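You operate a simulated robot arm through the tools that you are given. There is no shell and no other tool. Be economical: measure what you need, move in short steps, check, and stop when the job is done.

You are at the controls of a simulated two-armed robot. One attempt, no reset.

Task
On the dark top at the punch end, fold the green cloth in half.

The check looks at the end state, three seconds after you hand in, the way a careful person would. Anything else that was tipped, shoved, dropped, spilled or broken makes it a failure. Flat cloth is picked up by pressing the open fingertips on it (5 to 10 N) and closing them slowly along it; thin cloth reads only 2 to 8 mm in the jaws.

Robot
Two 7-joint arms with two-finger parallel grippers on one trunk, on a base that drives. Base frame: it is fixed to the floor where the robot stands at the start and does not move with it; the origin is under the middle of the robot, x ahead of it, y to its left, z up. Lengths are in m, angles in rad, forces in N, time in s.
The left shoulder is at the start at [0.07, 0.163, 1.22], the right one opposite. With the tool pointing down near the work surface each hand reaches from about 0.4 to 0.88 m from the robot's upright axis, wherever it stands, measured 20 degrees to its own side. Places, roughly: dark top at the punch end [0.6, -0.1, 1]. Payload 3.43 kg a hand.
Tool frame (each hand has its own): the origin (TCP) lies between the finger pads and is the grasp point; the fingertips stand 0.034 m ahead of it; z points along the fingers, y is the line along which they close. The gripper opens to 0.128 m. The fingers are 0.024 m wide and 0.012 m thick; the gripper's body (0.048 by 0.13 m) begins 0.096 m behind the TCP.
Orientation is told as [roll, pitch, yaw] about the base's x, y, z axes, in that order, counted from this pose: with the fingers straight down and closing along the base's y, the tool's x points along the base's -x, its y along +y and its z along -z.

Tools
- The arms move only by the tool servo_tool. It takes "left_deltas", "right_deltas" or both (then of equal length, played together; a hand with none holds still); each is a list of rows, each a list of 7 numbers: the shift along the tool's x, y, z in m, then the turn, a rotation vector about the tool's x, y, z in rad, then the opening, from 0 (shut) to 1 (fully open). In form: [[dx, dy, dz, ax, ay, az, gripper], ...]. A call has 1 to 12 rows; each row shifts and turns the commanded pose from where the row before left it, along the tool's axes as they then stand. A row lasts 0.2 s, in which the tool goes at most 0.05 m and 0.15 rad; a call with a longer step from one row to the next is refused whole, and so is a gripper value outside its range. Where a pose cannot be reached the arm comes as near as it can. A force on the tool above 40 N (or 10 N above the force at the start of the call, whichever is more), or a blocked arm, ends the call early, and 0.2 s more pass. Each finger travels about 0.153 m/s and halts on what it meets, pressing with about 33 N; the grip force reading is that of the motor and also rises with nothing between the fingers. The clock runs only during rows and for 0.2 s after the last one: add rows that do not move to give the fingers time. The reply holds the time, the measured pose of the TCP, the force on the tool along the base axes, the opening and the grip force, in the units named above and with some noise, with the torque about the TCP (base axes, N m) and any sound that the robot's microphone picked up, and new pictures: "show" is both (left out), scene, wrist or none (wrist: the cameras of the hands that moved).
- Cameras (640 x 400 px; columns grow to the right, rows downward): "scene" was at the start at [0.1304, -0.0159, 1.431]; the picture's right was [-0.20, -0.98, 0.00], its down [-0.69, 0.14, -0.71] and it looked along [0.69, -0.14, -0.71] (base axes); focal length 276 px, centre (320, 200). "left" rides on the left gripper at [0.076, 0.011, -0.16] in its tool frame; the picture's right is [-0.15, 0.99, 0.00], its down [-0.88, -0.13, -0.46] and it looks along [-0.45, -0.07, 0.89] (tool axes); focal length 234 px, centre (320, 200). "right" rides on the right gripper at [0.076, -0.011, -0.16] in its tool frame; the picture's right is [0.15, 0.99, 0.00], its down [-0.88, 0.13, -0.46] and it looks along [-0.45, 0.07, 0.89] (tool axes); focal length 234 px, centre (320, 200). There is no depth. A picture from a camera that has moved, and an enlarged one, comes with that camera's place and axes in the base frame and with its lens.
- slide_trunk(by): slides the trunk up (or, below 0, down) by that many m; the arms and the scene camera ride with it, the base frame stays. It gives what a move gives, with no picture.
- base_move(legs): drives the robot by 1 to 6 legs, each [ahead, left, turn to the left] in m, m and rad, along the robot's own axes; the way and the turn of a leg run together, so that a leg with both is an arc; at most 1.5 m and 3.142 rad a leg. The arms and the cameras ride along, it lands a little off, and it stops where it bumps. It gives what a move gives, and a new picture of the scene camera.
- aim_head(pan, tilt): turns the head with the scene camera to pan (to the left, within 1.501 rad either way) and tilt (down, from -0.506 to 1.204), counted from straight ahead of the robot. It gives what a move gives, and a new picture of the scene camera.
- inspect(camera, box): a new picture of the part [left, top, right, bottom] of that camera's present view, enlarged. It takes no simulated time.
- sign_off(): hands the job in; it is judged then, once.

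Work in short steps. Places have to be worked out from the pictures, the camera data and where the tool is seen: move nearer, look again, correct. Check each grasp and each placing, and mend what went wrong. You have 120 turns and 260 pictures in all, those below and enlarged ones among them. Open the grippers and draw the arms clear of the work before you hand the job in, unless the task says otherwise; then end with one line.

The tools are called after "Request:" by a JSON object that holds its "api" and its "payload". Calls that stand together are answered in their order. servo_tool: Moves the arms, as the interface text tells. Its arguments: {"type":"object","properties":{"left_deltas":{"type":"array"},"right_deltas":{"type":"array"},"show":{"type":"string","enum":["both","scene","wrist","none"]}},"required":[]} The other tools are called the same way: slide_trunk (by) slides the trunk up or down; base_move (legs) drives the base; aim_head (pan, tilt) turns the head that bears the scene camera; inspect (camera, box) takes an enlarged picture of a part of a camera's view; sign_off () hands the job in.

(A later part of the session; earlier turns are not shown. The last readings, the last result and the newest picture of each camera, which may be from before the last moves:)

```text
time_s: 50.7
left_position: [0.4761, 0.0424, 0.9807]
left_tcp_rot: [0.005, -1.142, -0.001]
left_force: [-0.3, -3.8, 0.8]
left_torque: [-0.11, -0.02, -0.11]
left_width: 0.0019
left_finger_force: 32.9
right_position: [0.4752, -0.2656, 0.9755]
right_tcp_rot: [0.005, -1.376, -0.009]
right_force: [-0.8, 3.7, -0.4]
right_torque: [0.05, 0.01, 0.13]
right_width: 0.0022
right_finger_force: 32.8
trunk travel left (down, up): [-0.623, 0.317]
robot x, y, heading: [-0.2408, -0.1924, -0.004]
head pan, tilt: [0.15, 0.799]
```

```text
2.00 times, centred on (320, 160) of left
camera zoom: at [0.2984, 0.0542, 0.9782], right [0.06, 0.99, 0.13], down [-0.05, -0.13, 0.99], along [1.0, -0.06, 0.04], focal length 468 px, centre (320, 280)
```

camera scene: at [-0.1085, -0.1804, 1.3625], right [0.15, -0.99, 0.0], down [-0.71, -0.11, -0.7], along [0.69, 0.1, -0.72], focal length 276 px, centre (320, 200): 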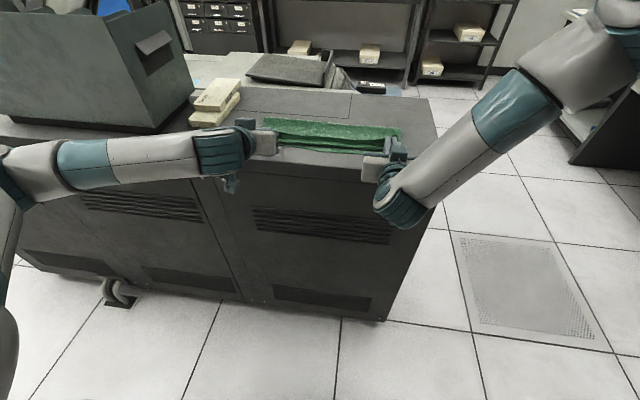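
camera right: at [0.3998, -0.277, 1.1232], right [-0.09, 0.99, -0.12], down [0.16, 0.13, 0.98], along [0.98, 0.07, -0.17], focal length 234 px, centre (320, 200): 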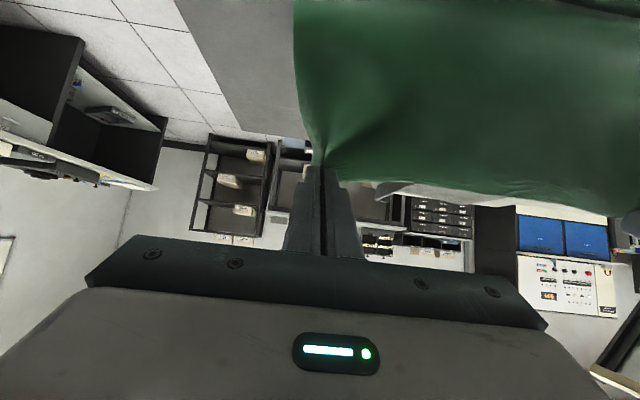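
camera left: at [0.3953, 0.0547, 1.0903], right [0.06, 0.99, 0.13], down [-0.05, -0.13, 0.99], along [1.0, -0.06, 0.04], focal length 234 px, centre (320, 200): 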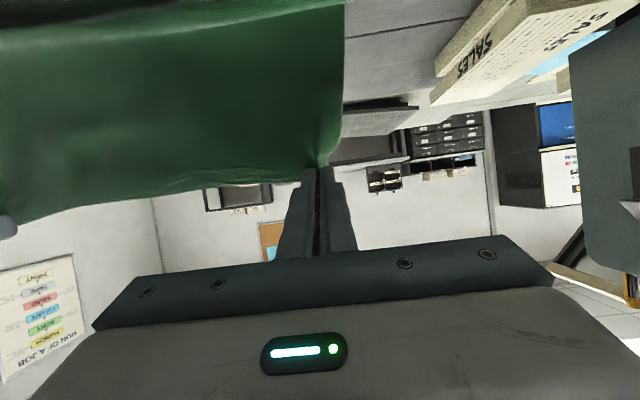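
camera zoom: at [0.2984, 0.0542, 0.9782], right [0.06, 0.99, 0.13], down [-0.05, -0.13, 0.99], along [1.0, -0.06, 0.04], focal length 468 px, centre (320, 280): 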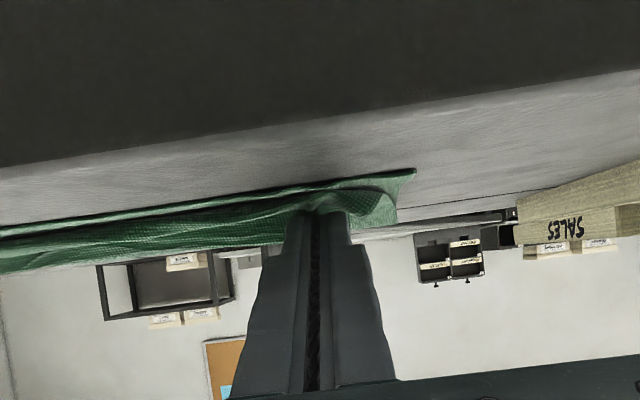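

The cloth stays orderly. I'm opening the fingers slowly in place.

Request:
{"api": "servo_tool", "payload": {"left_deltas": [[0, 0, 0, 0, 0, 0, 0.05], [0, 0, 0, 0, 0, 0, 0.1], [0, 0, 0, 0, 0, 0, 0.15], [0, 0, 0, 0, 0, 0, 0.2], [0, 0, 0, 0, 0, 0, 0.25], [0, 0, 0, 0, 0, 0, 0.25], [0, 0, 0, 0, 0, 0, 0.25]], "right_deltas": [[0, 0, 0, 0, 0, 0, 0.05], [0, 0, 0, 0, 0, 0, 0.1], [0, 0, 0, 0, 0, 0, 0.15], [0, 0, 0, 0, 0, 0, 0.2], [0, 0, 0, 0, 0, 0, 0.25], [0, 0, 0, 0, 0, 0, 0.25], [0, 0, 0, 0, 0, 0, 0.25]], "show": "none"}}

Request:
{"api": "inspect", "payload": {"camera": "scene", "box": [220, 90, 420, 215]}}

Request:
{"api": "inspect", "payload": {"camera": "left", "box": [160, 60, 480, 260]}}

Request:
{"api": "inspect", "payload": {"camera": "right", "box": [160, 60, 480, 260]}}

```text
time_s: 52.3
left_position: [0.4742, 0.0428, 0.9817]
left_tcp_rot: [0.002, -1.143, 0.003]
left_force: [-0.5, 1.0, 0.2]
left_torque: [0.02, 0.0, -0.02]
left_width: 0.0321
left_finger_force: 0.0
right_position: [0.4736, -0.2666, 0.9758]
right_tcp_rot: [0.005, -1.377, -0.007]
right_force: [-0.6, 0.5, 0.4]
right_torque: [-0.02, 0.0, 0.04]
right_width: 0.032
right_finger_force: 0.0
trunk travel left (down, up): [-0.623, 0.317]
robot x, y, heading: [-0.2425, -0.1961, -0.007]
head pan, tilt: [0.15, 0.799]
```

```text
3.20 times, centred on (320, 152) of scene
camera zoom: at [-0.1107, -0.1805, 1.3528], right [0.15, -0.99, 0.0], down [-0.71, -0.11, -0.7], along [0.69, 0.1, -0.72], focal length 885 px, centre (320, 352)
```

zoom: 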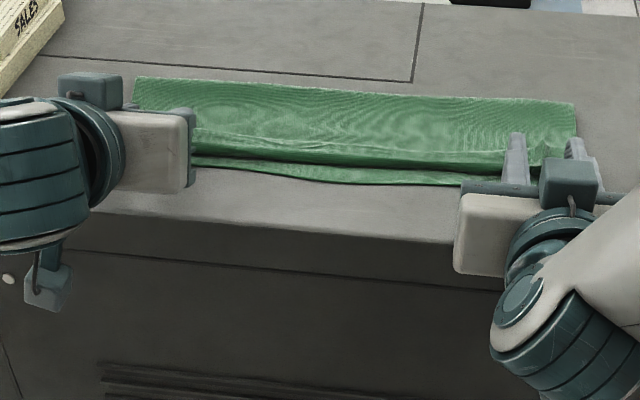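

```text
2.00 times, centred on (320, 160) of left
camera zoom: at [0.2985, 0.0542, 0.9782], right [0.06, 0.99, 0.13], down [-0.05, -0.13, 0.99], along [1.0, -0.06, 0.04], focal length 468 px, centre (320, 280)
```

zoom: 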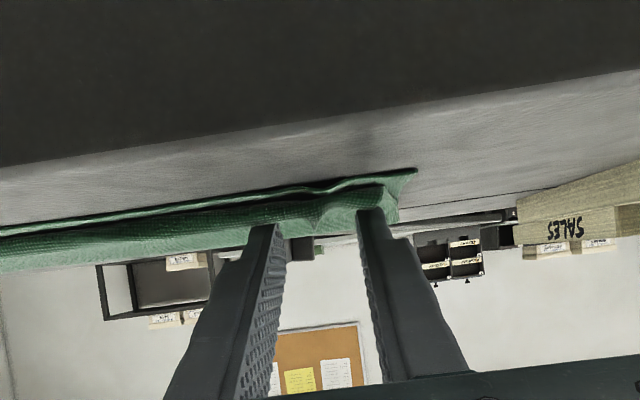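

```text
2.00 times, centred on (320, 160) of right
camera zoom: at [0.3038, -0.2765, 0.9322], right [-0.03, 0.99, -0.14], down [-0.28, 0.13, 0.95], along [0.96, 0.06, 0.27], focal length 468 px, centre (320, 280)
```

zoom: 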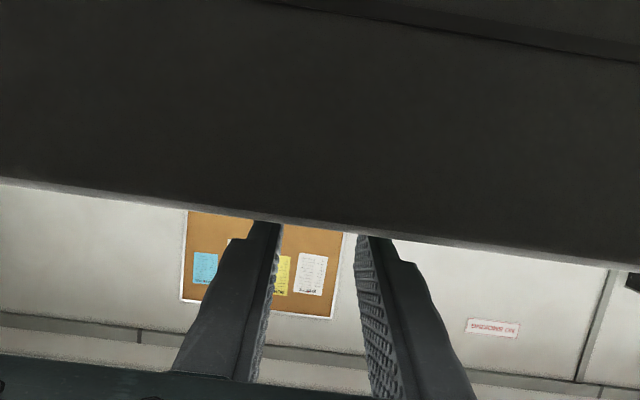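

Released. I'm drawing both hands back along the fingers and up, clear of the cloth.

Request:
{"api": "servo_tool", "payload": {"left_deltas": [[-0.004, 0, -0.015, 0, 0, 0, 0.25], [-0.006, 0, -0.03, 0, 0, 0, 0.25], [-0.01, 0, -0.04, 0, 0, 0, 0.25], [-0.02, 0, -0.03, 0, 0, 0, 0.25]], "right_deltas": [[-0.006, 0, -0.015, 0, 0, 0, 0.25], [-0.01, 0, -0.03, 0, 0, 0, 0.25], [-0.015, 0, -0.04, 0, 0, 0, 0.25], [-0.025, 0, -0.03, 0, 0, 0, 0.25]]}}

Request:
{"api": "inspect", "payload": {"camera": "scene", "box": [220, 90, 420, 215]}}

```text
time_s: 53.3
left_position: [0.3855, 0.042, 1.0661]
left_tcp_rot: [0.003, -1.14, 0.001]
left_force: [0.4, -0.3, -0.4]
left_torque: [0.02, -0.02, 0.03]
left_width: 0.0322
left_finger_force: 0.0
right_position: [0.3702, -0.2671, 1.0535]
right_tcp_rot: [0.005, -1.378, -0.008]
right_force: [-0.3, 0.0, -0.4]
right_torque: [0.0, 0.0, -0.03]
right_width: 0.0321
right_finger_force: 0.0
trunk travel left (down, up): [-0.623, 0.317]
robot x, y, heading: [-0.2394, -0.1953, -0.001]
head pan, tilt: [0.15, 0.799]
camera scene: at [-0.1124, -0.1813, 1.3529], right [0.15, -0.99, 0.0], down [-0.71, -0.11, -0.7], along [0.69, 0.1, -0.72], focal length 276 px, centre (320, 200)
camera right: at [0.1999, -0.2778, 1.0108], right [-0.02, 0.99, -0.14], down [-0.28, 0.13, 0.95], along [0.96, 0.06, 0.27], focal length 234 px, centre (320, 200)
camera left: at [0.2093, 0.0528, 1.0632], right [0.06, 0.99, 0.13], down [-0.05, -0.13, 0.99], along [1.0, -0.06, 0.04], focal length 234 px, centre (320, 200)
```

scene: 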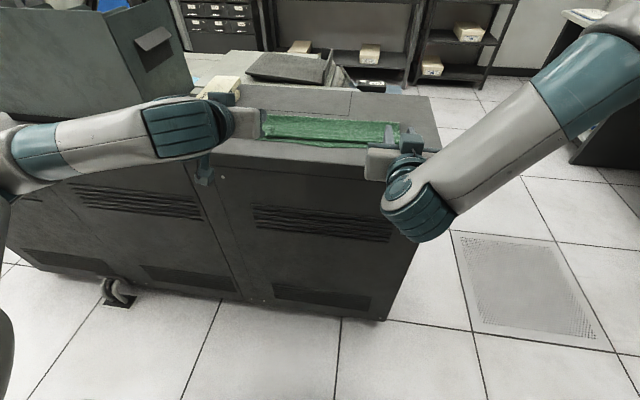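
right: 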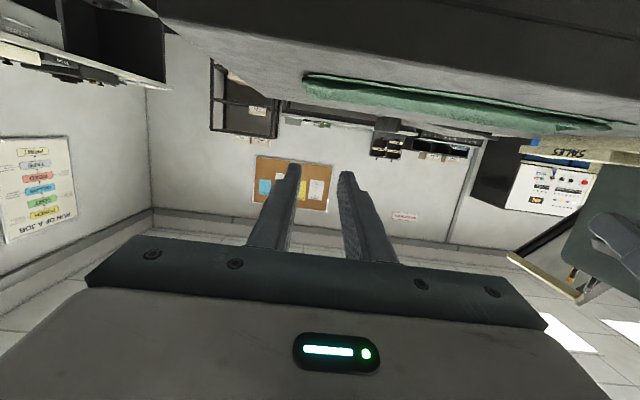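
left: 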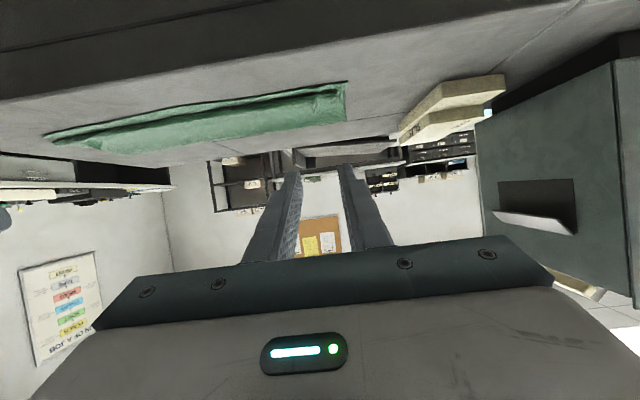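

```text
3.20 times, centred on (320, 152) of scene
camera zoom: at [-0.1124, -0.1813, 1.3529], right [0.15, -0.99, 0.0], down [-0.71, -0.11, -0.7], along [0.69, 0.1, -0.72], focal length 885 px, centre (320, 352)
```

zoom: 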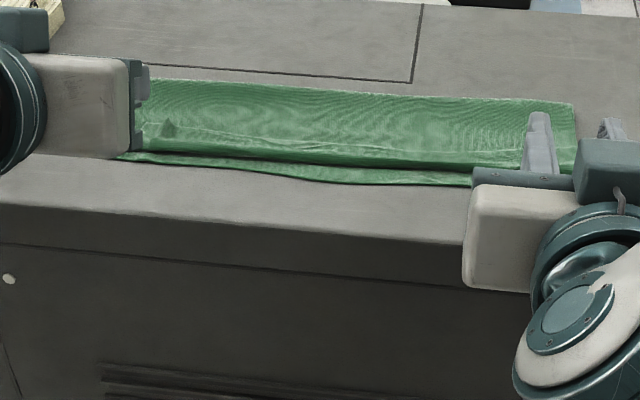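

The fold holds. I'll raise the trunk to look from above and judge edge alignment.

Request:
{"api": "slide_trunk", "payload": {"by": 0.25}}

Request:
{"api": "servo_tool", "payload": {"left_deltas": [[0, 0.03, 0, 0, 0, 0, 0.25], [0, 0.04, 0, 0, 0, 0, 0.25], [0, 0.04, 0, 0, 0, 0, 0.25]], "right_deltas": [[0, -0.03, 0, 0, 0, 0, 0.25], [0, -0.04, 0, 0, 0, 0, 0.25], [0, -0.04, 0, 0, 0, 0, 0.25]], "show": "scene"}}

Request:
{"api": "inspect", "payload": {"camera": "scene", "box": [220, 110, 420, 235]}}

```text
time_s: 55.8
left_position: [0.3872, 0.0421, 1.3148]
left_tcp_rot: [0.002, -1.142, 0.001]
left_force: [0.9, 0.2, -0.3]
left_torque: [0.02, -0.03, 0.0]
left_width: 0.0321
left_finger_force: 0.0
right_position: [0.3726, -0.2673, 1.304]
right_tcp_rot: [0.005, -1.377, -0.005]
right_force: [-0.2, 0.4, 0.0]
right_torque: [-0.01, -0.05, 0.01]
right_width: 0.032
right_finger_force: 0.1
trunk travel left (down, up): [-0.873, 0.067]
robot x, y, heading: [-0.2418, -0.1916, 0.001]
head pan, tilt: [0.15, 0.799]
```

```text
time_s: 56.6
left_position: [0.3854, 0.1557, 1.315]
left_tcp_rot: [-0.005, -1.144, 0.005]
left_force: [-0.9, 0.6, 0.6]
left_torque: [-0.03, 0.0, -0.06]
left_width: 0.0323
left_finger_force: 0.1
right_position: [0.366, -0.354, 1.3195]
right_tcp_rot: [-0.022, -1.371, 0.009]
right_force: [-0.7, 0.0, 0.3]
right_torque: [-0.05, 0.02, -0.02]
right_width: 0.0323
right_finger_force: 0.0
right hand out of reach, approached as far as the arm can: row 3
trunk travel left (down, up): [-0.873, 0.067]
robot x, y, heading: [-0.2414, -0.1892, -0.005]
head pan, tilt: [0.15, 0.799]
camera scene: at [-0.1144, -0.1764, 1.6031], right [0.15, -0.99, 0.0], down [-0.71, -0.11, -0.7], along [0.69, 0.1, -0.72], focal length 276 px, centre (320, 200)
```

scene: 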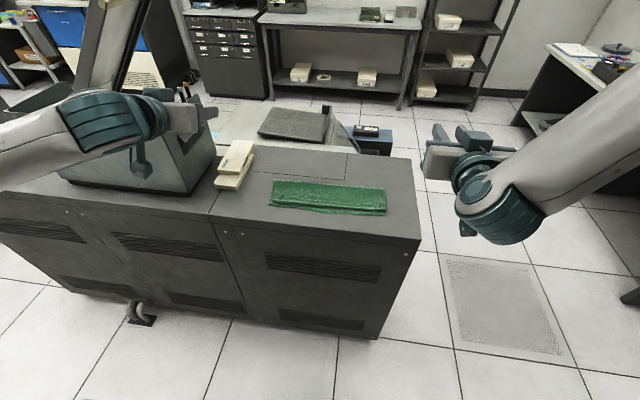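

```text
3.20 times, centred on (320, 172) of scene
camera zoom: at [-0.1144, -0.1764, 1.6031], right [0.15, -0.99, 0.0], down [-0.71, -0.11, -0.7], along [0.69, 0.1, -0.72], focal length 885 px, centre (320, 288)
```

zoom: 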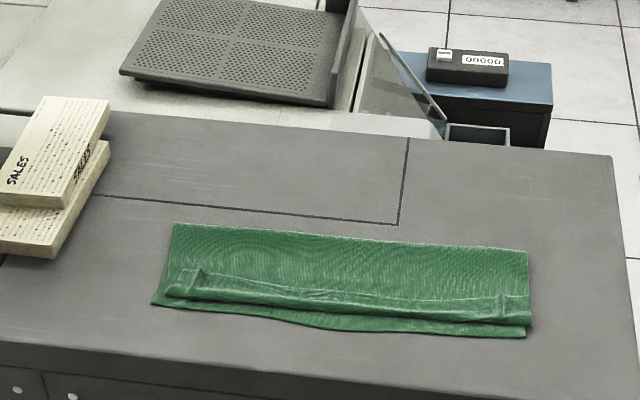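

From above: the fold is good (fold line x≈0.587, bottom edge x≈0.457), but the top's free edge is curled back in a flap about 4 cm wide. I'll turn the hands vertical, open them wide, and use the four fingertips as a rake to flip that flap toward me.

Request:
{"api": "servo_tool", "payload": {"left_deltas": [[0, 0, 0, 0, 0.114, 0, 0.4], [0, 0, 0, 0, 0.114, 0, 0.6], [0, 0, 0, 0, 0.114, 0, 0.8], [0, 0, 0, 0, 0.114, 0, 1], [0, 0, 0, 0, 0.114, 0, 1], [0, 0, 0, 0, 0.114, 0, 1], [0, 0, 0, 0, 0.114, 0, 1], [0, 0, 0, 0, 0.114, 0, 1], [0, 0, 0, 0, 0.114, 0, 1], [0, 0, 0, 0, 0.114, 0, 1]], "right_deltas": [[0, 0, 0, 0, 0.137, 0, 0.4], [0, 0, 0, 0, 0.137, 0, 0.6], [0, 0, 0, 0, 0.137, 0, 0.8], [0, 0, 0, 0, 0.137, 0, 1], [0, 0, 0, 0, 0.137, 0, 1], [0, 0, 0, 0, 0.137, 0, 1], [0, 0, 0, 0, 0.137, 0, 1], [0, 0, 0, 0, 0.137, 0, 1], [0, 0, 0, 0, 0.137, 0, 1], [0, 0, 0, 0, 0.137, 0, 1]], "show": "scene"}}

```text
time_s: 58.8
left_position: [0.3895, 0.1517, 1.3143]
left_tcp_rot: [0.001, 0.003, 0.004]
left_force: [0.4, -0.3, -0.7]
left_torque: [0.04, 0.03, 0.0]
left_width: 0.128
left_finger_force: 0.0
right_position: [0.3704, -0.358, 1.3167]
right_tcp_rot: [0.002, -0.003, -0.003]
right_force: [-0.2, -1.0, 0.0]
right_torque: [0.02, 0.06, -0.01]
right_width: 0.1279
right_finger_force: 0.1
trunk travel left (down, up): [-0.873, 0.067]
robot x, y, heading: [-0.243, -0.1919, -0.002]
head pan, tilt: [0.15, 0.799]
camera scene: at [-0.1081, -0.1811, 1.6026], right [0.15, -0.99, 0.0], down [-0.71, -0.11, -0.7], along [0.69, 0.1, -0.72], focal length 276 px, centre (320, 200)
```

scene: 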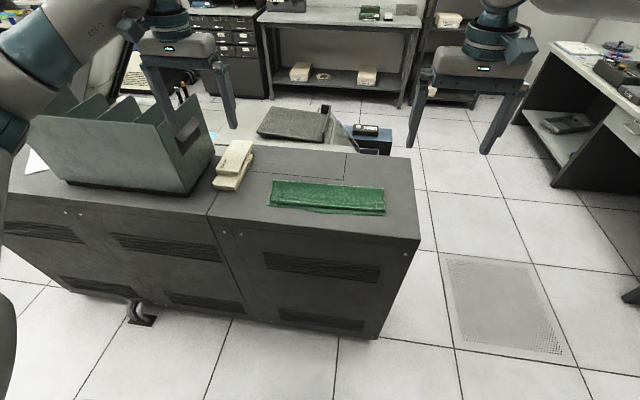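

Hands are vertical and open. I'm lowering the trunk 5 cm and moving them above the line just beyond the flap edge (x≈0.545; y≈0 and −0.225).

Request:
{"api": "slide_trunk", "payload": {"by": -0.05}}

Request:
{"api": "servo_tool", "payload": {"left_deltas": [[-0.0221, -0.0216, 0.027, 0, 0, 0, 1], [-0.0221, -0.0216, 0.027, 0, 0, 0, 1], [-0.0221, -0.0216, 0.027, 0, 0, 0, 1], [-0.0221, -0.0216, 0.027, 0, 0, 0, 1], [-0.0221, -0.0216, 0.027, 0, 0, 0, 1], [-0.0221, -0.0216, 0.027, 0, 0, 0, 1], [-0.0221, -0.0216, 0.027, 0, 0, 0, 1]], "right_deltas": [[-0.025, 0.019, 0.027, 0, 0, 0, 1], [-0.025, 0.019, 0.027, 0, 0, 0, 1], [-0.025, 0.019, 0.027, 0, 0, 0, 1], [-0.025, 0.019, 0.027, 0, 0, 0, 1], [-0.025, 0.019, 0.027, 0, 0, 0, 1], [-0.025, 0.019, 0.027, 0, 0, 0, 1], [-0.025, 0.019, 0.027, 0, 0, 0, 1]]}}

```text
time_s: 59.8
left_position: [0.386, 0.1516, 1.2662]
left_tcp_rot: [0.0, -0.004, 0.004]
left_force: [0.0, 0.3, 0.5]
left_torque: [0.01, -0.02, 0.0]
left_width: 0.1279
left_finger_force: 0.1
right_position: [0.367, -0.3569, 1.2685]
right_tcp_rot: [0.002, -0.006, -0.004]
right_force: [-0.2, 0.0, 0.6]
right_torque: [0.01, -0.02, -0.01]
right_width: 0.1281
right_finger_force: 0.1
trunk travel left (down, up): [-0.823, 0.117]
robot x, y, heading: [-0.2409, -0.192, 0.001]
head pan, tilt: [0.15, 0.799]
```

```text
time_s: 61.4
left_position: [0.5446, 0.0031, 1.0736]
left_tcp_rot: [-0.001, 0.001, 0.004]
left_force: [-0.6, -0.1, -0.3]
left_torque: [-0.01, 0.04, 0.05]
left_width: 0.1283
left_finger_force: 0.1
right_position: [0.5479, -0.2229, 1.0777]
right_tcp_rot: [0.0, -0.006, -0.003]
right_force: [0.1, -0.4, -1.2]
right_torque: [0.02, 0.07, 0.0]
right_width: 0.1282
right_finger_force: 0.1
trunk travel left (down, up): [-0.823, 0.117]
robot x, y, heading: [-0.2416, -0.1907, 0.001]
head pan, tilt: [0.15, 0.799]
camera scene: at [-0.1073, -0.1796, 1.5525], right [0.15, -0.99, 0.0], down [-0.71, -0.11, -0.7], along [0.69, 0.1, -0.72], focal length 276 px, centre (320, 200)
camera right: at [0.4711, -0.2345, 1.2368], right [-0.14, 0.99, 0.0], down [0.88, 0.13, 0.46], along [0.46, 0.07, -0.89], focal length 234 px, centre (320, 200)
camera left: at [0.4688, 0.0141, 1.2339], right [0.14, 0.99, 0.0], down [0.88, -0.13, 0.45], along [0.45, -0.06, -0.89], focal length 234 px, centre (320, 200)
```

scene: 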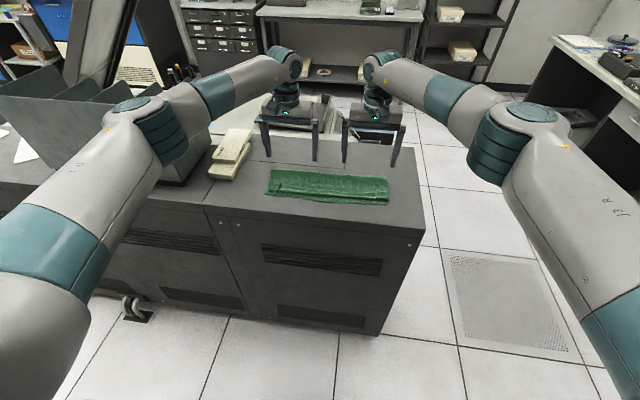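
right: 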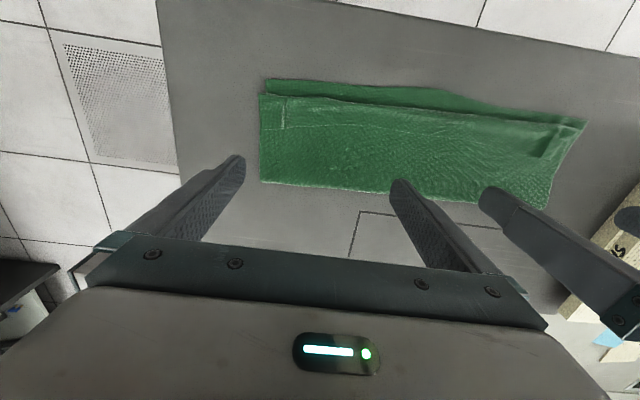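
left: 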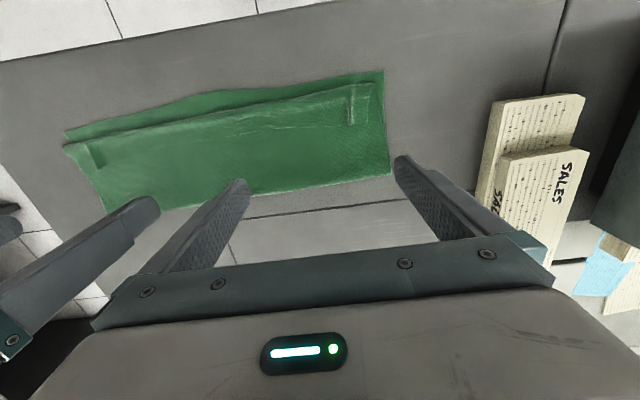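

These are useful views from above; enlarging the flap.

Request:
{"api": "inspect", "payload": {"camera": "left", "box": [50, 50, 410, 275]}}

Request:
{"api": "inspect", "payload": {"camera": "right", "box": [240, 40, 600, 265]}}

```text
1.78 times, centred on (230, 162) of left
camera zoom: at [0.4688, 0.0141, 1.2339], right [0.14, 0.99, 0.0], down [0.88, -0.13, 0.45], along [0.45, -0.06, -0.89], focal length 416 px, centre (480, 267)
```

zoom: 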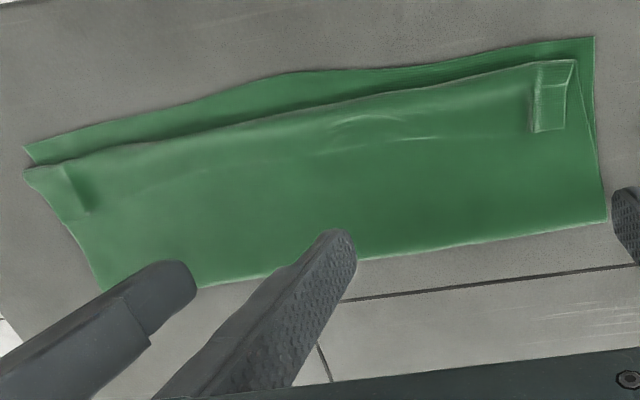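

```text
1.78 times, centred on (420, 152) of right
camera zoom: at [0.4711, -0.2345, 1.2368], right [-0.14, 0.99, 0.0], down [0.88, 0.13, 0.46], along [0.46, 0.07, -0.89], focal length 416 px, centre (142, 284)
```

zoom: 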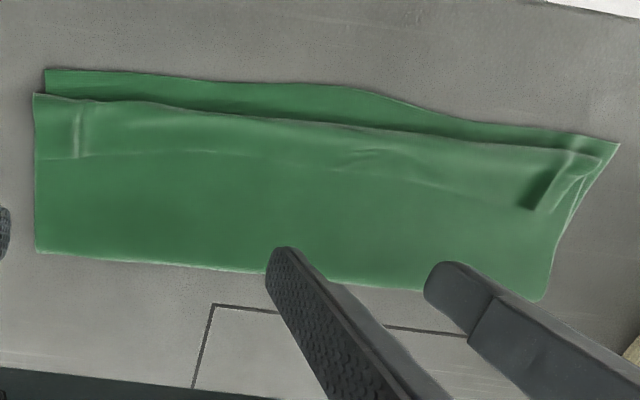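

The flap edge is at x≈0.515 and its crease at ≈0.483. I'm lowering all four fingertips behind it (x≈0.545) to just above the cloth.

Request:
{"api": "servo_tool", "payload": {"left_deltas": [[0, -0.012, 0.03, 0, 0, 0, 1], [0, 0, 0.03, 0, 0, 0, 1], [0, 0, 0.015, 0, 0, 0, 1], [0, 0, 0.006, 0, 0, 0, 1], [0, 0, 0, 0, 0, 0, 1]], "right_deltas": [[0.002, 0.012, 0.03, 0, 0, 0, 1], [0, 0, 0.03, 0, 0, 0, 1], [0, 0, 0.019, 0, 0, 0, 1], [0, 0, 0.006, 0, 0, 0, 1], [0, 0, 0, 0, 0, 0, 1]]}}

```text
time_s: 62.6
left_position: [0.5432, -0.0099, 0.9953]
left_tcp_rot: [-0.002, -0.001, 0.004]
left_force: [-0.2, 0.1, -0.8]
left_torque: [0.01, -0.02, 0.01]
left_width: 0.128
left_finger_force: 0.0
right_position: [0.5447, -0.2123, 0.9945]
right_tcp_rot: [-0.001, -0.005, -0.002]
right_force: [-0.9, 0.2, 0.4]
right_torque: [-0.02, 0.01, 0.0]
right_width: 0.128
right_finger_force: 0.0
trunk travel left (down, up): [-0.823, 0.117]
robot x, y, heading: [-0.2387, -0.1928, -0.002]
head pan, tilt: [0.15, 0.799]
camera scene: at [-0.1101, -0.1804, 1.5528], right [0.15, -0.99, 0.0], down [-0.71, -0.11, -0.7], along [0.69, 0.1, -0.72], focal length 276 px, centre (320, 200)
camera right: at [0.468, -0.2234, 1.1535], right [-0.14, 0.99, 0.0], down [0.88, 0.13, 0.46], along [0.46, 0.07, -0.89], focal length 234 px, centre (320, 200)
camera left: at [0.468, 0.0017, 1.154], right [0.14, 0.99, 0.0], down [0.88, -0.13, 0.46], along [0.45, -0.06, -0.89], focal length 234 px, centre (320, 200)
```

scene: 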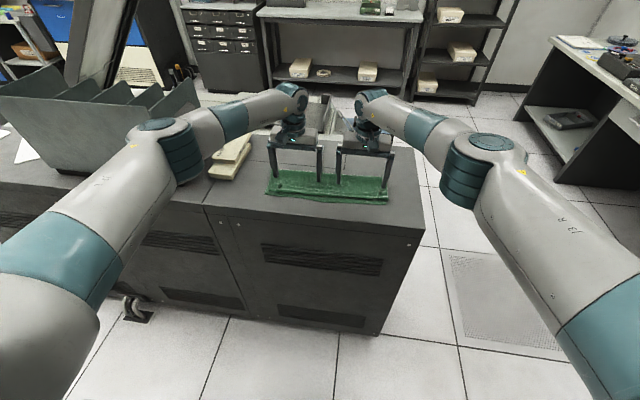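
right: 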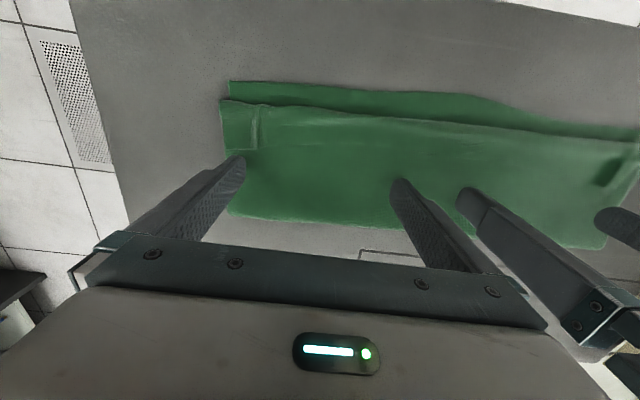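
left: 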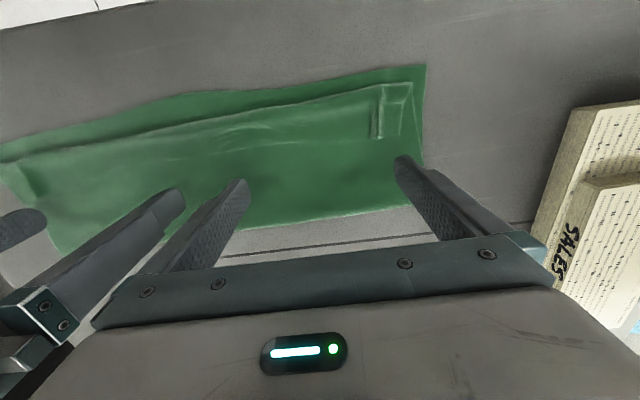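

Before raking, I'm checking whether the flap runs across the middle or only at the corner tabs.

Request:
{"api": "inspect", "payload": {"camera": "right", "box": [210, 70, 450, 220]}}

Request:
{"api": "inspect", "payload": {"camera": "left", "box": [190, 60, 430, 210]}}

```text
2.67 times, centred on (330, 145) of right
camera zoom: at [0.468, -0.2234, 1.1535], right [-0.14, 0.99, 0.0], down [0.88, 0.13, 0.46], along [0.46, 0.07, -0.89], focal length 624 px, centre (293, 347)
```

zoom: 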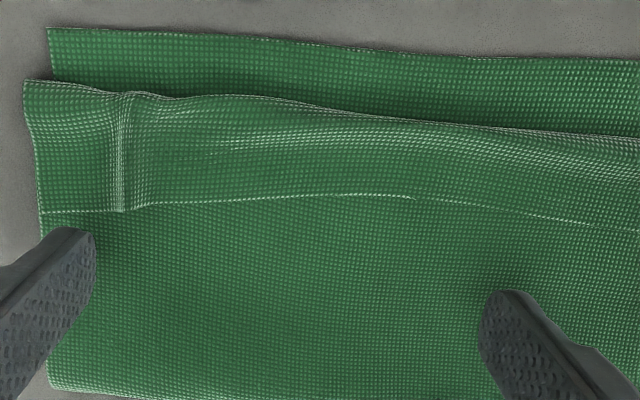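

```text
2.67 times, centred on (310, 135) of left
camera zoom: at [0.468, 0.0017, 1.154], right [0.14, 0.99, 0.0], down [0.88, -0.13, 0.46], along [0.45, -0.06, -0.89], focal length 624 px, centre (347, 373)
```

zoom: 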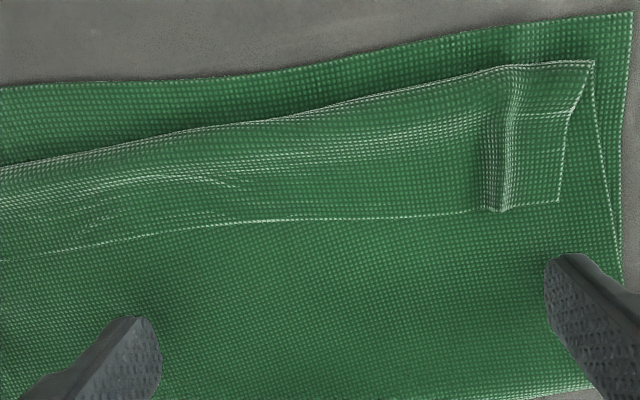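

The flap runs the full width. I'm lowering to barely skim the layer and pushing the flap edge toward me.

Request:
{"api": "servo_tool", "payload": {"left_deltas": [[0, 0, 0.004, 0, 0, 0, 1], [0, 0, 0.003, 0, 0, 0, 1], [0.008, 0, 0, 0, 0, 0, 1], [0.008, 0, 0, 0, 0, 0, 1], [0.008, 0, 0, 0, 0, 0, 1], [0.008, 0, 0, 0, 0, 0, 1]], "right_deltas": [[0, 0, 0.004, 0, 0, 0, 1], [0, 0, 0.002, 0, 0, 0, 1], [0.008, 0, 0, 0, 0, 0, 1], [0.008, 0, 0, 0, 0, 0, 1], [0.008, 0, 0, 0, 0, 0, 1], [0.008, 0, 0, 0, 0, 0, 1]], "show": "wrist"}}

```text
time_s: 64.0
left_position: [0.5107, -0.0103, 0.9881]
left_tcp_rot: [0.002, -0.001, 0.002]
left_force: [0.3, 0.4, -0.4]
left_torque: [0.0, 0.0, -0.01]
left_width: 0.128
left_finger_force: 0.0
right_position: [0.5113, -0.213, 0.9893]
right_tcp_rot: [0.001, -0.006, -0.005]
right_force: [-0.3, -0.1, -0.8]
right_torque: [0.01, 0.01, -0.05]
right_width: 0.1281
right_finger_force: 0.1
trunk travel left (down, up): [-0.823, 0.117]
robot x, y, heading: [-0.2433, -0.1939, 0.003]
head pan, tilt: [0.15, 0.799]
camera right: at [0.435, -0.224, 1.1481], right [-0.14, 0.99, 0.0], down [0.88, 0.13, 0.46], along [0.46, 0.07, -0.89], focal length 234 px, centre (320, 200)
camera left: at [0.4351, 0.001, 1.1477], right [0.14, 0.99, 0.0], down [0.88, -0.13, 0.46], along [0.45, -0.06, -0.89], focal length 234 px, centre (320, 200)
```

right: 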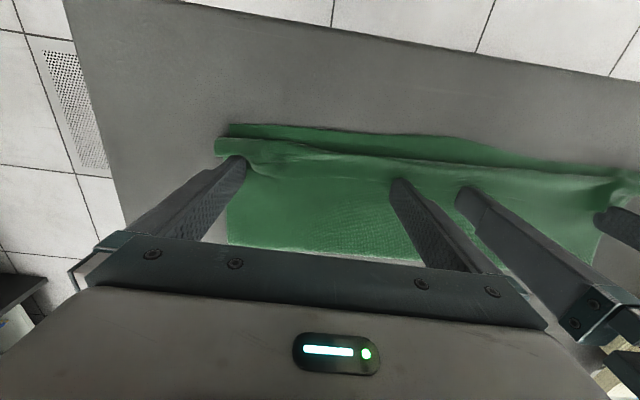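
left: 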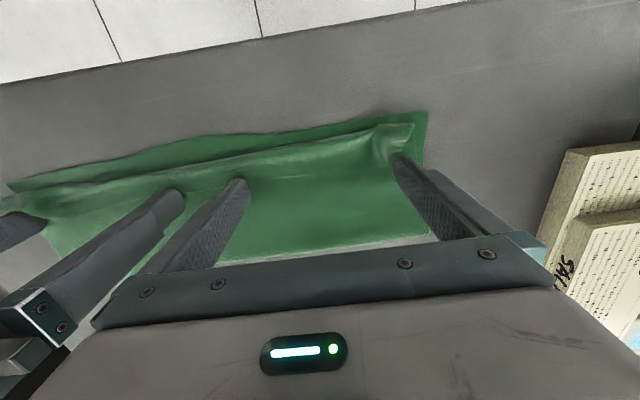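

The rake is catching the flap edge. Continuing toward me with a slight rise to roll it over the crease.

Request:
{"api": "servo_tool", "payload": {"left_deltas": [[0.008, 0, -0.001, 0, 0, 0, 1], [0.008, 0, -0.001, 0, 0, 0, 1], [0.008, 0, -0.001, 0, 0, 0, 1]], "right_deltas": [[0.008, 0, -0.001, 0, 0, 0, 1], [0.008, 0, -0.001, 0, 0, 0, 1], [0.008, 0, -0.001, 0, 0, 0, 1]], "show": "wrist"}}

```text
time_s: 64.8
left_position: [0.4859, -0.0099, 0.9918]
left_tcp_rot: [0.0, -0.002, 0.004]
left_force: [-0.1, 0.3, 0.1]
left_torque: [0.01, 0.0, -0.02]
left_width: 0.1278
left_finger_force: 0.0
right_position: [0.4878, -0.2127, 0.9917]
right_tcp_rot: [0.001, -0.006, -0.004]
right_force: [0.4, -0.1, -0.2]
right_torque: [0.0, 0.0, -0.01]
right_width: 0.1279
right_finger_force: 0.0
trunk travel left (down, up): [-0.823, 0.117]
robot x, y, heading: [-0.2412, -0.1953, -0.001]
head pan, tilt: [0.15, 0.799]
camera right: at [0.4116, -0.2234, 1.1509], right [-0.14, 0.99, 0.0], down [0.88, 0.13, 0.46], along [0.46, 0.07, -0.89], focal length 234 px, centre (320, 200)
camera left: at [0.411, 0.0009, 1.1507], right [0.14, 0.99, 0.0], down [0.88, -0.13, 0.46], along [0.45, -0.06, -0.89], focal length 234 px, centre (320, 200)
```

right: 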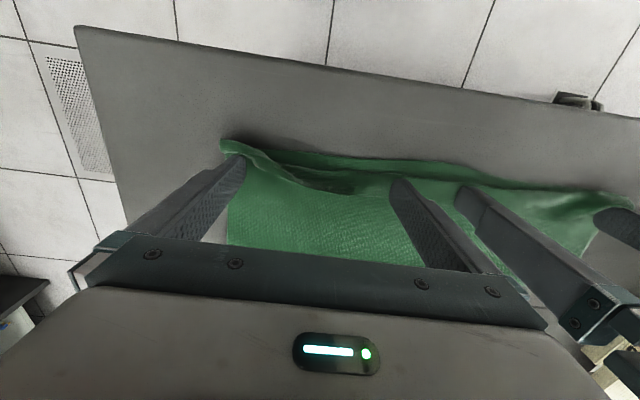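
left: 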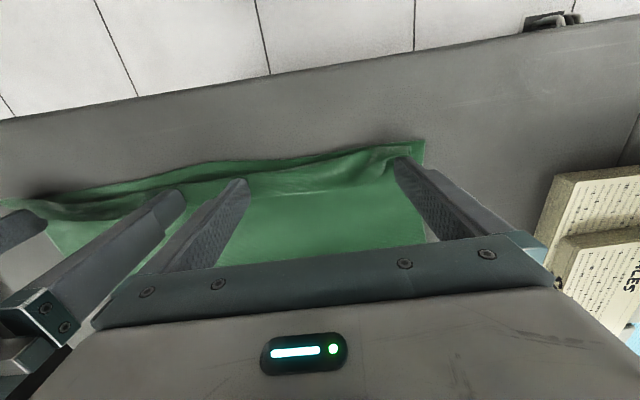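

The flap is standing up and unrolling well. A bit further.

Request:
{"api": "servo_tool", "payload": {"left_deltas": [[0.008, 0, -0.001, 0, 0, 0, 1], [0.008, 0, -0.001, 0, 0, 0, 1], [0.008, 0, -0.001, 0, 0, 0, 1]], "right_deltas": [[0.008, 0, -0.001, 0, 0, 0, 1], [0.008, 0, -0.001, 0, 0, 0, 1], [0.008, 0, -0.001, 0, 0, 0, 1]], "show": "wrist"}}

```text
time_s: 65.6
left_position: [0.4632, -0.0114, 0.9937]
left_tcp_rot: [0.001, -0.003, 0.003]
left_force: [0.1, 0.4, 0.0]
left_torque: [0.0, -0.01, 0.02]
left_width: 0.1278
left_finger_force: 0.1
right_position: [0.4625, -0.2113, 0.9952]
right_tcp_rot: [0.001, -0.007, -0.005]
right_force: [0.8, -0.5, -0.1]
right_torque: [-0.02, -0.01, 0.01]
right_width: 0.128
right_finger_force: 0.1
trunk travel left (down, up): [-0.823, 0.117]
robot x, y, heading: [-0.2432, -0.1915, -0.006]
head pan, tilt: [0.15, 0.799]
camera right: at [0.3877, -0.2231, 1.154], right [-0.14, 0.99, 0.0], down [0.88, 0.13, 0.46], along [0.46, 0.07, -0.89], focal length 234 px, centre (320, 200)
camera left: at [0.3872, 0.0003, 1.1535], right [0.14, 0.99, 0.0], down [0.88, -0.13, 0.46], along [0.45, -0.06, -0.89], focal length 234 px, centre (320, 200)
```

right: 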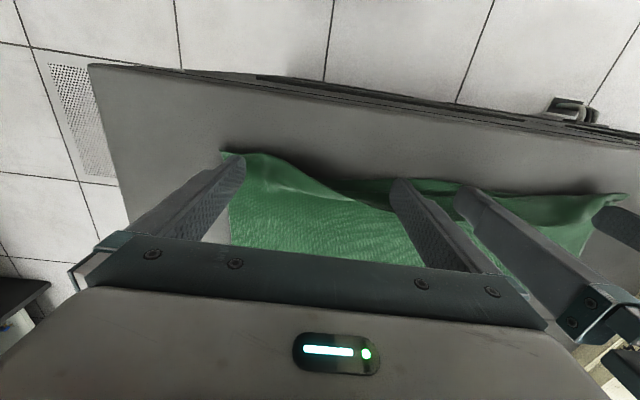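
left: 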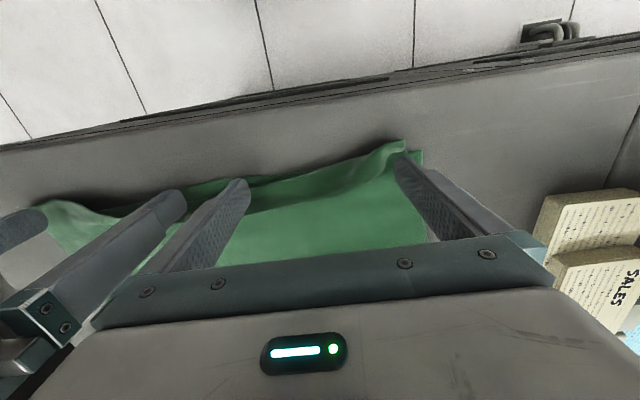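

The corners have flipped over. I'm lifting the hands to see the result.

Request:
{"api": "servo_tool", "payload": {"left_deltas": [[0, 0, -0.02, 0, 0, 0, 1], [-0.02, 0, -0.04, 0, 0, 0, 1], [-0.02, 0, -0.03, 0, 0, 0, 1]], "right_deltas": [[0, 0, -0.02, 0, 0, 0, 1], [-0.02, 0, -0.04, 0, 0, 0, 1], [-0.02, 0, -0.03, 0, 0, 0, 1]], "show": "wrist"}}

Request:
{"api": "inspect", "payload": {"camera": "scene", "box": [240, 130, 420, 240]}}

```text
time_s: 66.4
left_position: [0.5041, -0.0103, 1.0837]
left_tcp_rot: [0.0, -0.002, 0.004]
left_force: [0.5, 0.0, -0.4]
left_torque: [-0.01, 0.02, 0.01]
left_width: 0.1279
left_finger_force: 0.1
right_position: [0.5036, -0.212, 1.0843]
right_tcp_rot: [0.001, -0.006, -0.003]
right_force: [-0.6, -0.2, 0.5]
right_torque: [-0.01, 0.0, 0.0]
right_width: 0.1279
right_finger_force: 0.1
trunk travel left (down, up): [-0.823, 0.117]
robot x, y, heading: [-0.2405, -0.1959, 0.001]
head pan, tilt: [0.15, 0.799]
camera right: at [0.4276, -0.2235, 1.2432], right [-0.14, 0.99, 0.0], down [0.88, 0.13, 0.46], along [0.46, 0.07, -0.89], focal length 234 px, centre (320, 200)
camera left: at [0.4272, 0.0013, 1.2428], right [0.14, 0.99, 0.0], down [0.88, -0.13, 0.46], along [0.45, -0.06, -0.89], focal length 234 px, centre (320, 200)
```

right: 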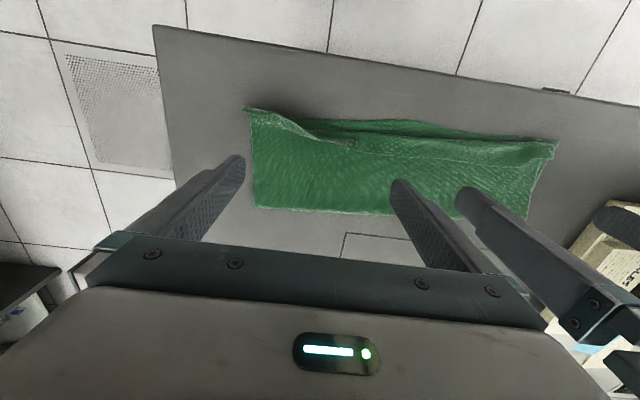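
left: 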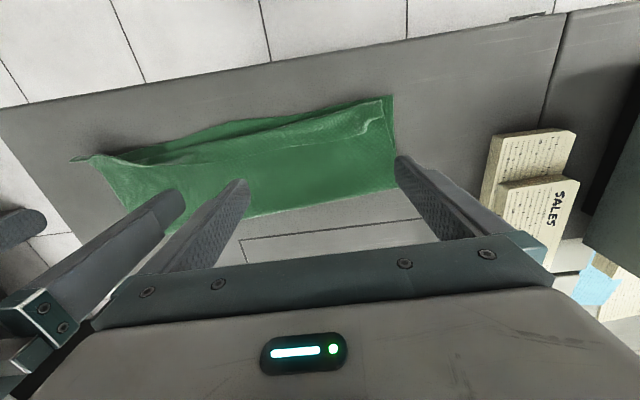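

```text
3.56 times, centred on (330, 185) of scene
camera zoom: at [-0.11, -0.1806, 1.5526], right [0.15, -0.99, 0.0], down [-0.71, -0.11, -0.7], along [0.69, 0.1, -0.72], focal length 983 px, centre (284, 253)
```

zoom: 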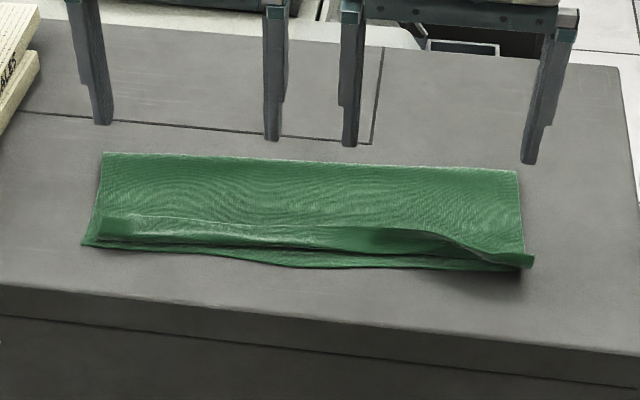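

The right corner is unfolded; the middle and left sprang back partly. I'm zooming in.

Request:
{"api": "inspect", "payload": {"camera": "left", "box": [70, 70, 410, 282]}}

Request:
{"api": "inspect", "payload": {"camera": "right", "box": [230, 70, 570, 282]}}

```text
1.88 times, centred on (240, 176) of left
camera zoom: at [0.4272, 0.0013, 1.2428], right [0.14, 0.99, 0.0], down [0.88, -0.13, 0.46], along [0.45, -0.06, -0.89], focal length 441 px, centre (471, 245)
```

zoom: 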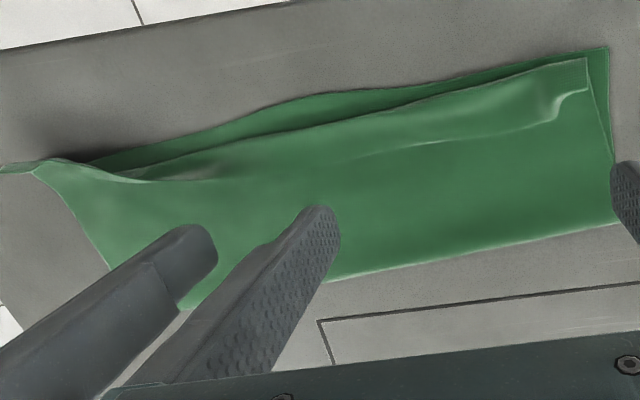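

```text
1.88 times, centred on (400, 176) of right
camera zoom: at [0.4276, -0.2235, 1.2432], right [-0.14, 0.99, 0.0], down [0.88, 0.13, 0.46], along [0.46, 0.07, -0.89], focal length 441 px, centre (169, 245)
```

zoom: 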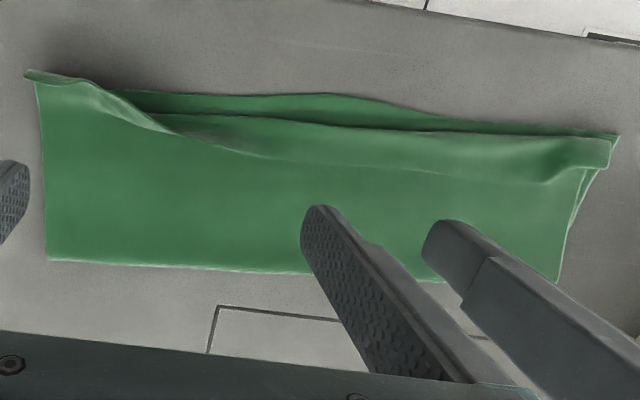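

Good progress. I'll repeat the rake with the right hand shifted inward, pushing further so the edge passes fully over.

Request:
{"api": "servo_tool", "payload": {"left_deltas": [[-0.026, 0, 0.02, 0, 0, 0, 1], [0, 0, 0.035, 0, 0, 0, 1], [0, 0, 0.03, 0, 0, 0, 1], [0, 0, 0.01, 0, 0, 0, 1], [0.01, 0, 0, 0, 0, 0, 1], [0.01, 0, 0, 0, 0, 0, 1], [0.01, 0, -0.0005, 0, 0, 0, 1], [0.01, 0, -0.0005, 0, 0, 0, 1], [0.01, 0, -0.001, 0, 0, 0, 1], [0.01, 0, -0.001, 0, 0, 0, 1]], "right_deltas": [[-0.026, 0.022, 0.02, 0, 0, 0, 1], [0, 0, 0.035, 0, 0, 0, 1], [0, 0, 0.03, 0, 0, 0, 1], [0, 0, 0.01, 0, 0, 0, 1], [0.01, 0, 0, 0, 0, 0, 1], [0.01, 0, 0, 0, 0, 0, 1], [0.01, 0, -0.0005, 0, 0, 0, 1], [0.01, 0, -0.0005, 0, 0, 0, 1], [0.01, 0, -0.001, 0, 0, 0, 1], [0.01, 0, -0.001, 0, 0, 0, 1]], "show": "wrist"}}

```text
time_s: 68.6
left_position: [0.4692, -0.0109, 0.9925]
left_tcp_rot: [0.001, 0.0, 0.005]
left_force: [-0.5, -0.1, -0.4]
left_torque: [0.01, -0.01, 0.02]
left_width: 0.1279
left_finger_force: 0.1
right_position: [0.4685, -0.1894, 0.992]
right_tcp_rot: [0.002, -0.006, -0.003]
right_force: [-0.4, 0.5, -0.2]
right_torque: [0.0, 0.0, 0.0]
right_width: 0.1279
right_finger_force: 0.1
trunk travel left (down, up): [-0.823, 0.117]
robot x, y, heading: [-0.24, -0.1901, 0.001]
head pan, tilt: [0.15, 0.799]
camera right: at [0.3932, -0.2004, 1.1517], right [-0.14, 0.99, 0.0], down [0.88, 0.13, 0.46], along [0.46, 0.07, -0.89], focal length 234 px, centre (320, 200)
camera left: at [0.3931, 0.0005, 1.1518], right [0.14, 0.99, 0.0], down [0.88, -0.13, 0.46], along [0.45, -0.06, -0.89], focal length 234 px, centre (320, 200)
```

right: 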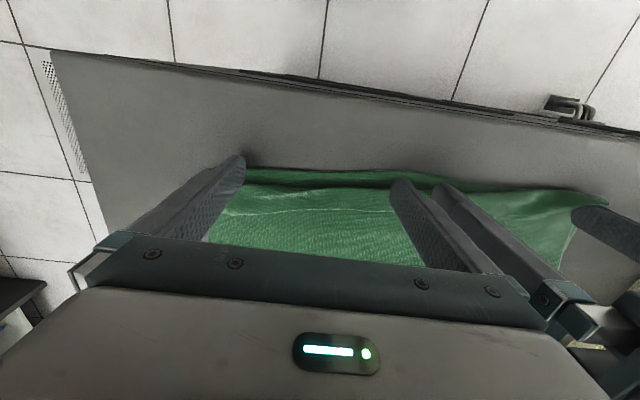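
left: 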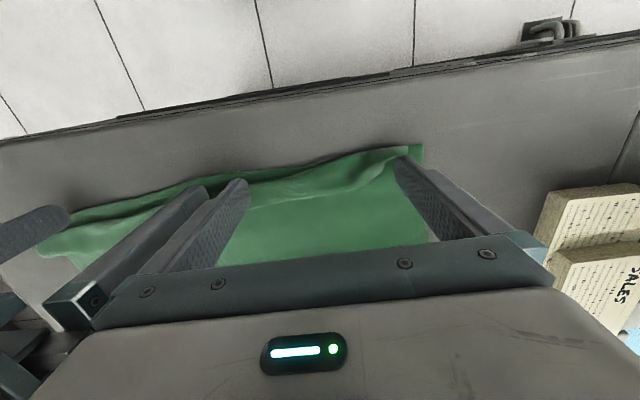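

Continuing the push 3.5 cm more.

Request:
{"api": "servo_tool", "payload": {"left_deltas": [[0.009, 0, 0, 0, 0, 0, 1], [0.009, 0, 0, 0, 0, 0, 1], [0.009, 0, 0, 0, 0, 0, 1], [0.008, 0, 0, 0, 0, 0, 1]], "right_deltas": [[0.009, 0, 0, 0, 0, 0, 1], [0.009, 0, 0, 0, 0, 0, 1], [0.009, 0, 0, 0, 0, 0, 1], [0.008, 0, 0, 0, 0, 0, 1]], "show": "wrist"}}

Request:
{"api": "servo_tool", "payload": {"left_deltas": [[0, 0, -0.03, 0, 0, 0, 1], [-0.03, 0, -0.04, 0, 0, 0, 1], [-0.04, 0, -0.03, 0, 0, 0, 1], [-0.02, 0, 0, 0, 0, 0, 1]], "right_deltas": [[0, 0, -0.03, 0, 0, 0, 1], [-0.03, -0.02, -0.03, 0, 0, 0, 1], [-0.04, 0, -0.03, 0, 0, 0, 1], [-0.02, 0, 0, 0, 0, 0, 1]], "show": "wrist"}}

```text
time_s: 69.6
left_position: [0.4347, -0.0117, 0.9921]
left_tcp_rot: [0.0, -0.003, 0.003]
left_force: [0.8, -0.2, 0.1]
left_torque: [-0.01, -0.03, -0.01]
left_width: 0.1279
left_finger_force: 0.1
right_position: [0.434, -0.1888, 0.9929]
right_tcp_rot: [0.0, -0.007, -0.003]
right_force: [-1.0, -0.1, -0.8]
right_torque: [-0.01, 0.04, 0.02]
right_width: 0.128
right_finger_force: 0.0
trunk travel left (down, up): [-0.823, 0.117]
robot x, y, heading: [-0.2416, -0.194, -0.006]
head pan, tilt: [0.15, 0.799]
camera right: at [0.3585, -0.2006, 1.1514], right [-0.14, 0.99, 0.0], down [0.88, 0.13, 0.46], along [0.46, 0.07, -0.89], focal length 234 px, centre (320, 200)
camera left: at [0.358, 0.0005, 1.1518], right [0.14, 0.99, 0.0], down [0.88, -0.13, 0.46], along [0.45, -0.06, -0.89], focal length 234 px, centre (320, 200)
```

right: 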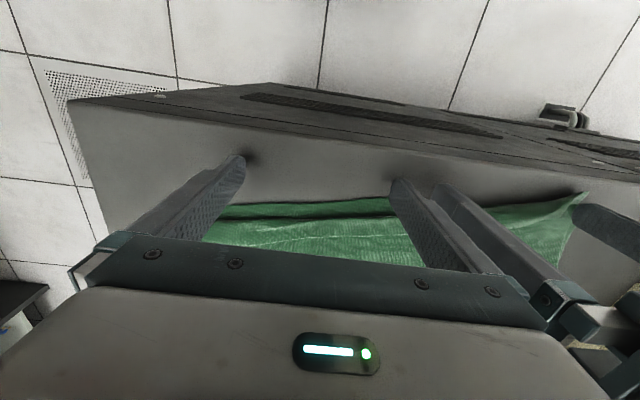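
left: 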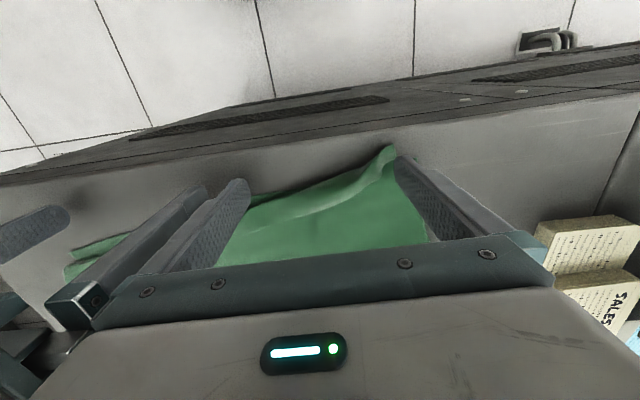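

```text
time_s: 70.6
left_position: [0.5244, -0.0106, 1.0927]
left_tcp_rot: [-0.001, -0.002, 0.004]
left_force: [0.5, -0.1, -0.9]
left_torque: [-0.03, 0.01, -0.03]
left_width: 0.1281
left_finger_force: 0.0
right_position: [0.5254, -0.2095, 1.0828]
right_tcp_rot: [0.001, -0.006, -0.001]
right_force: [-0.3, -0.5, -0.4]
right_torque: [-0.01, 0.0, 0.02]
right_width: 0.1281
right_finger_force: 0.0
trunk travel left (down, up): [-0.823, 0.117]
robot x, y, heading: [-0.2397, -0.1947, 0.002]
head pan, tilt: [0.15, 0.799]
camera right: at [0.4485, -0.2205, 1.2425], right [-0.14, 0.99, 0.0], down [0.88, 0.13, 0.46], along [0.46, 0.07, -0.89], focal length 234 px, centre (320, 200)
camera left: at [0.4493, 0.0022, 1.2516], right [0.14, 0.99, 0.0], down [0.88, -0.13, 0.46], along [0.45, -0.06, -0.89], focal length 234 px, centre (320, 200)
```

right: 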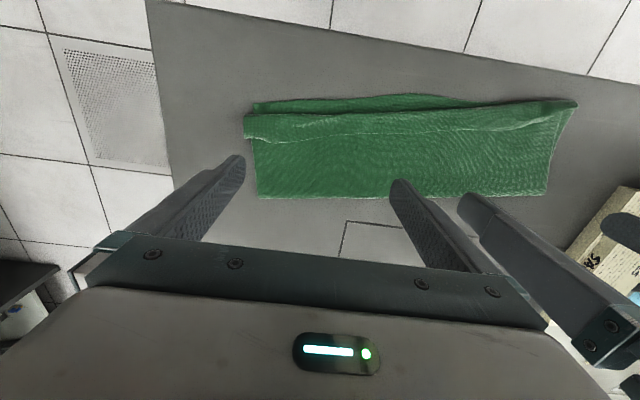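
left: 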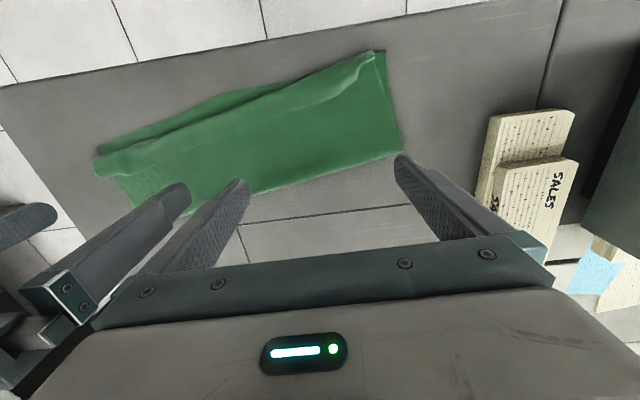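

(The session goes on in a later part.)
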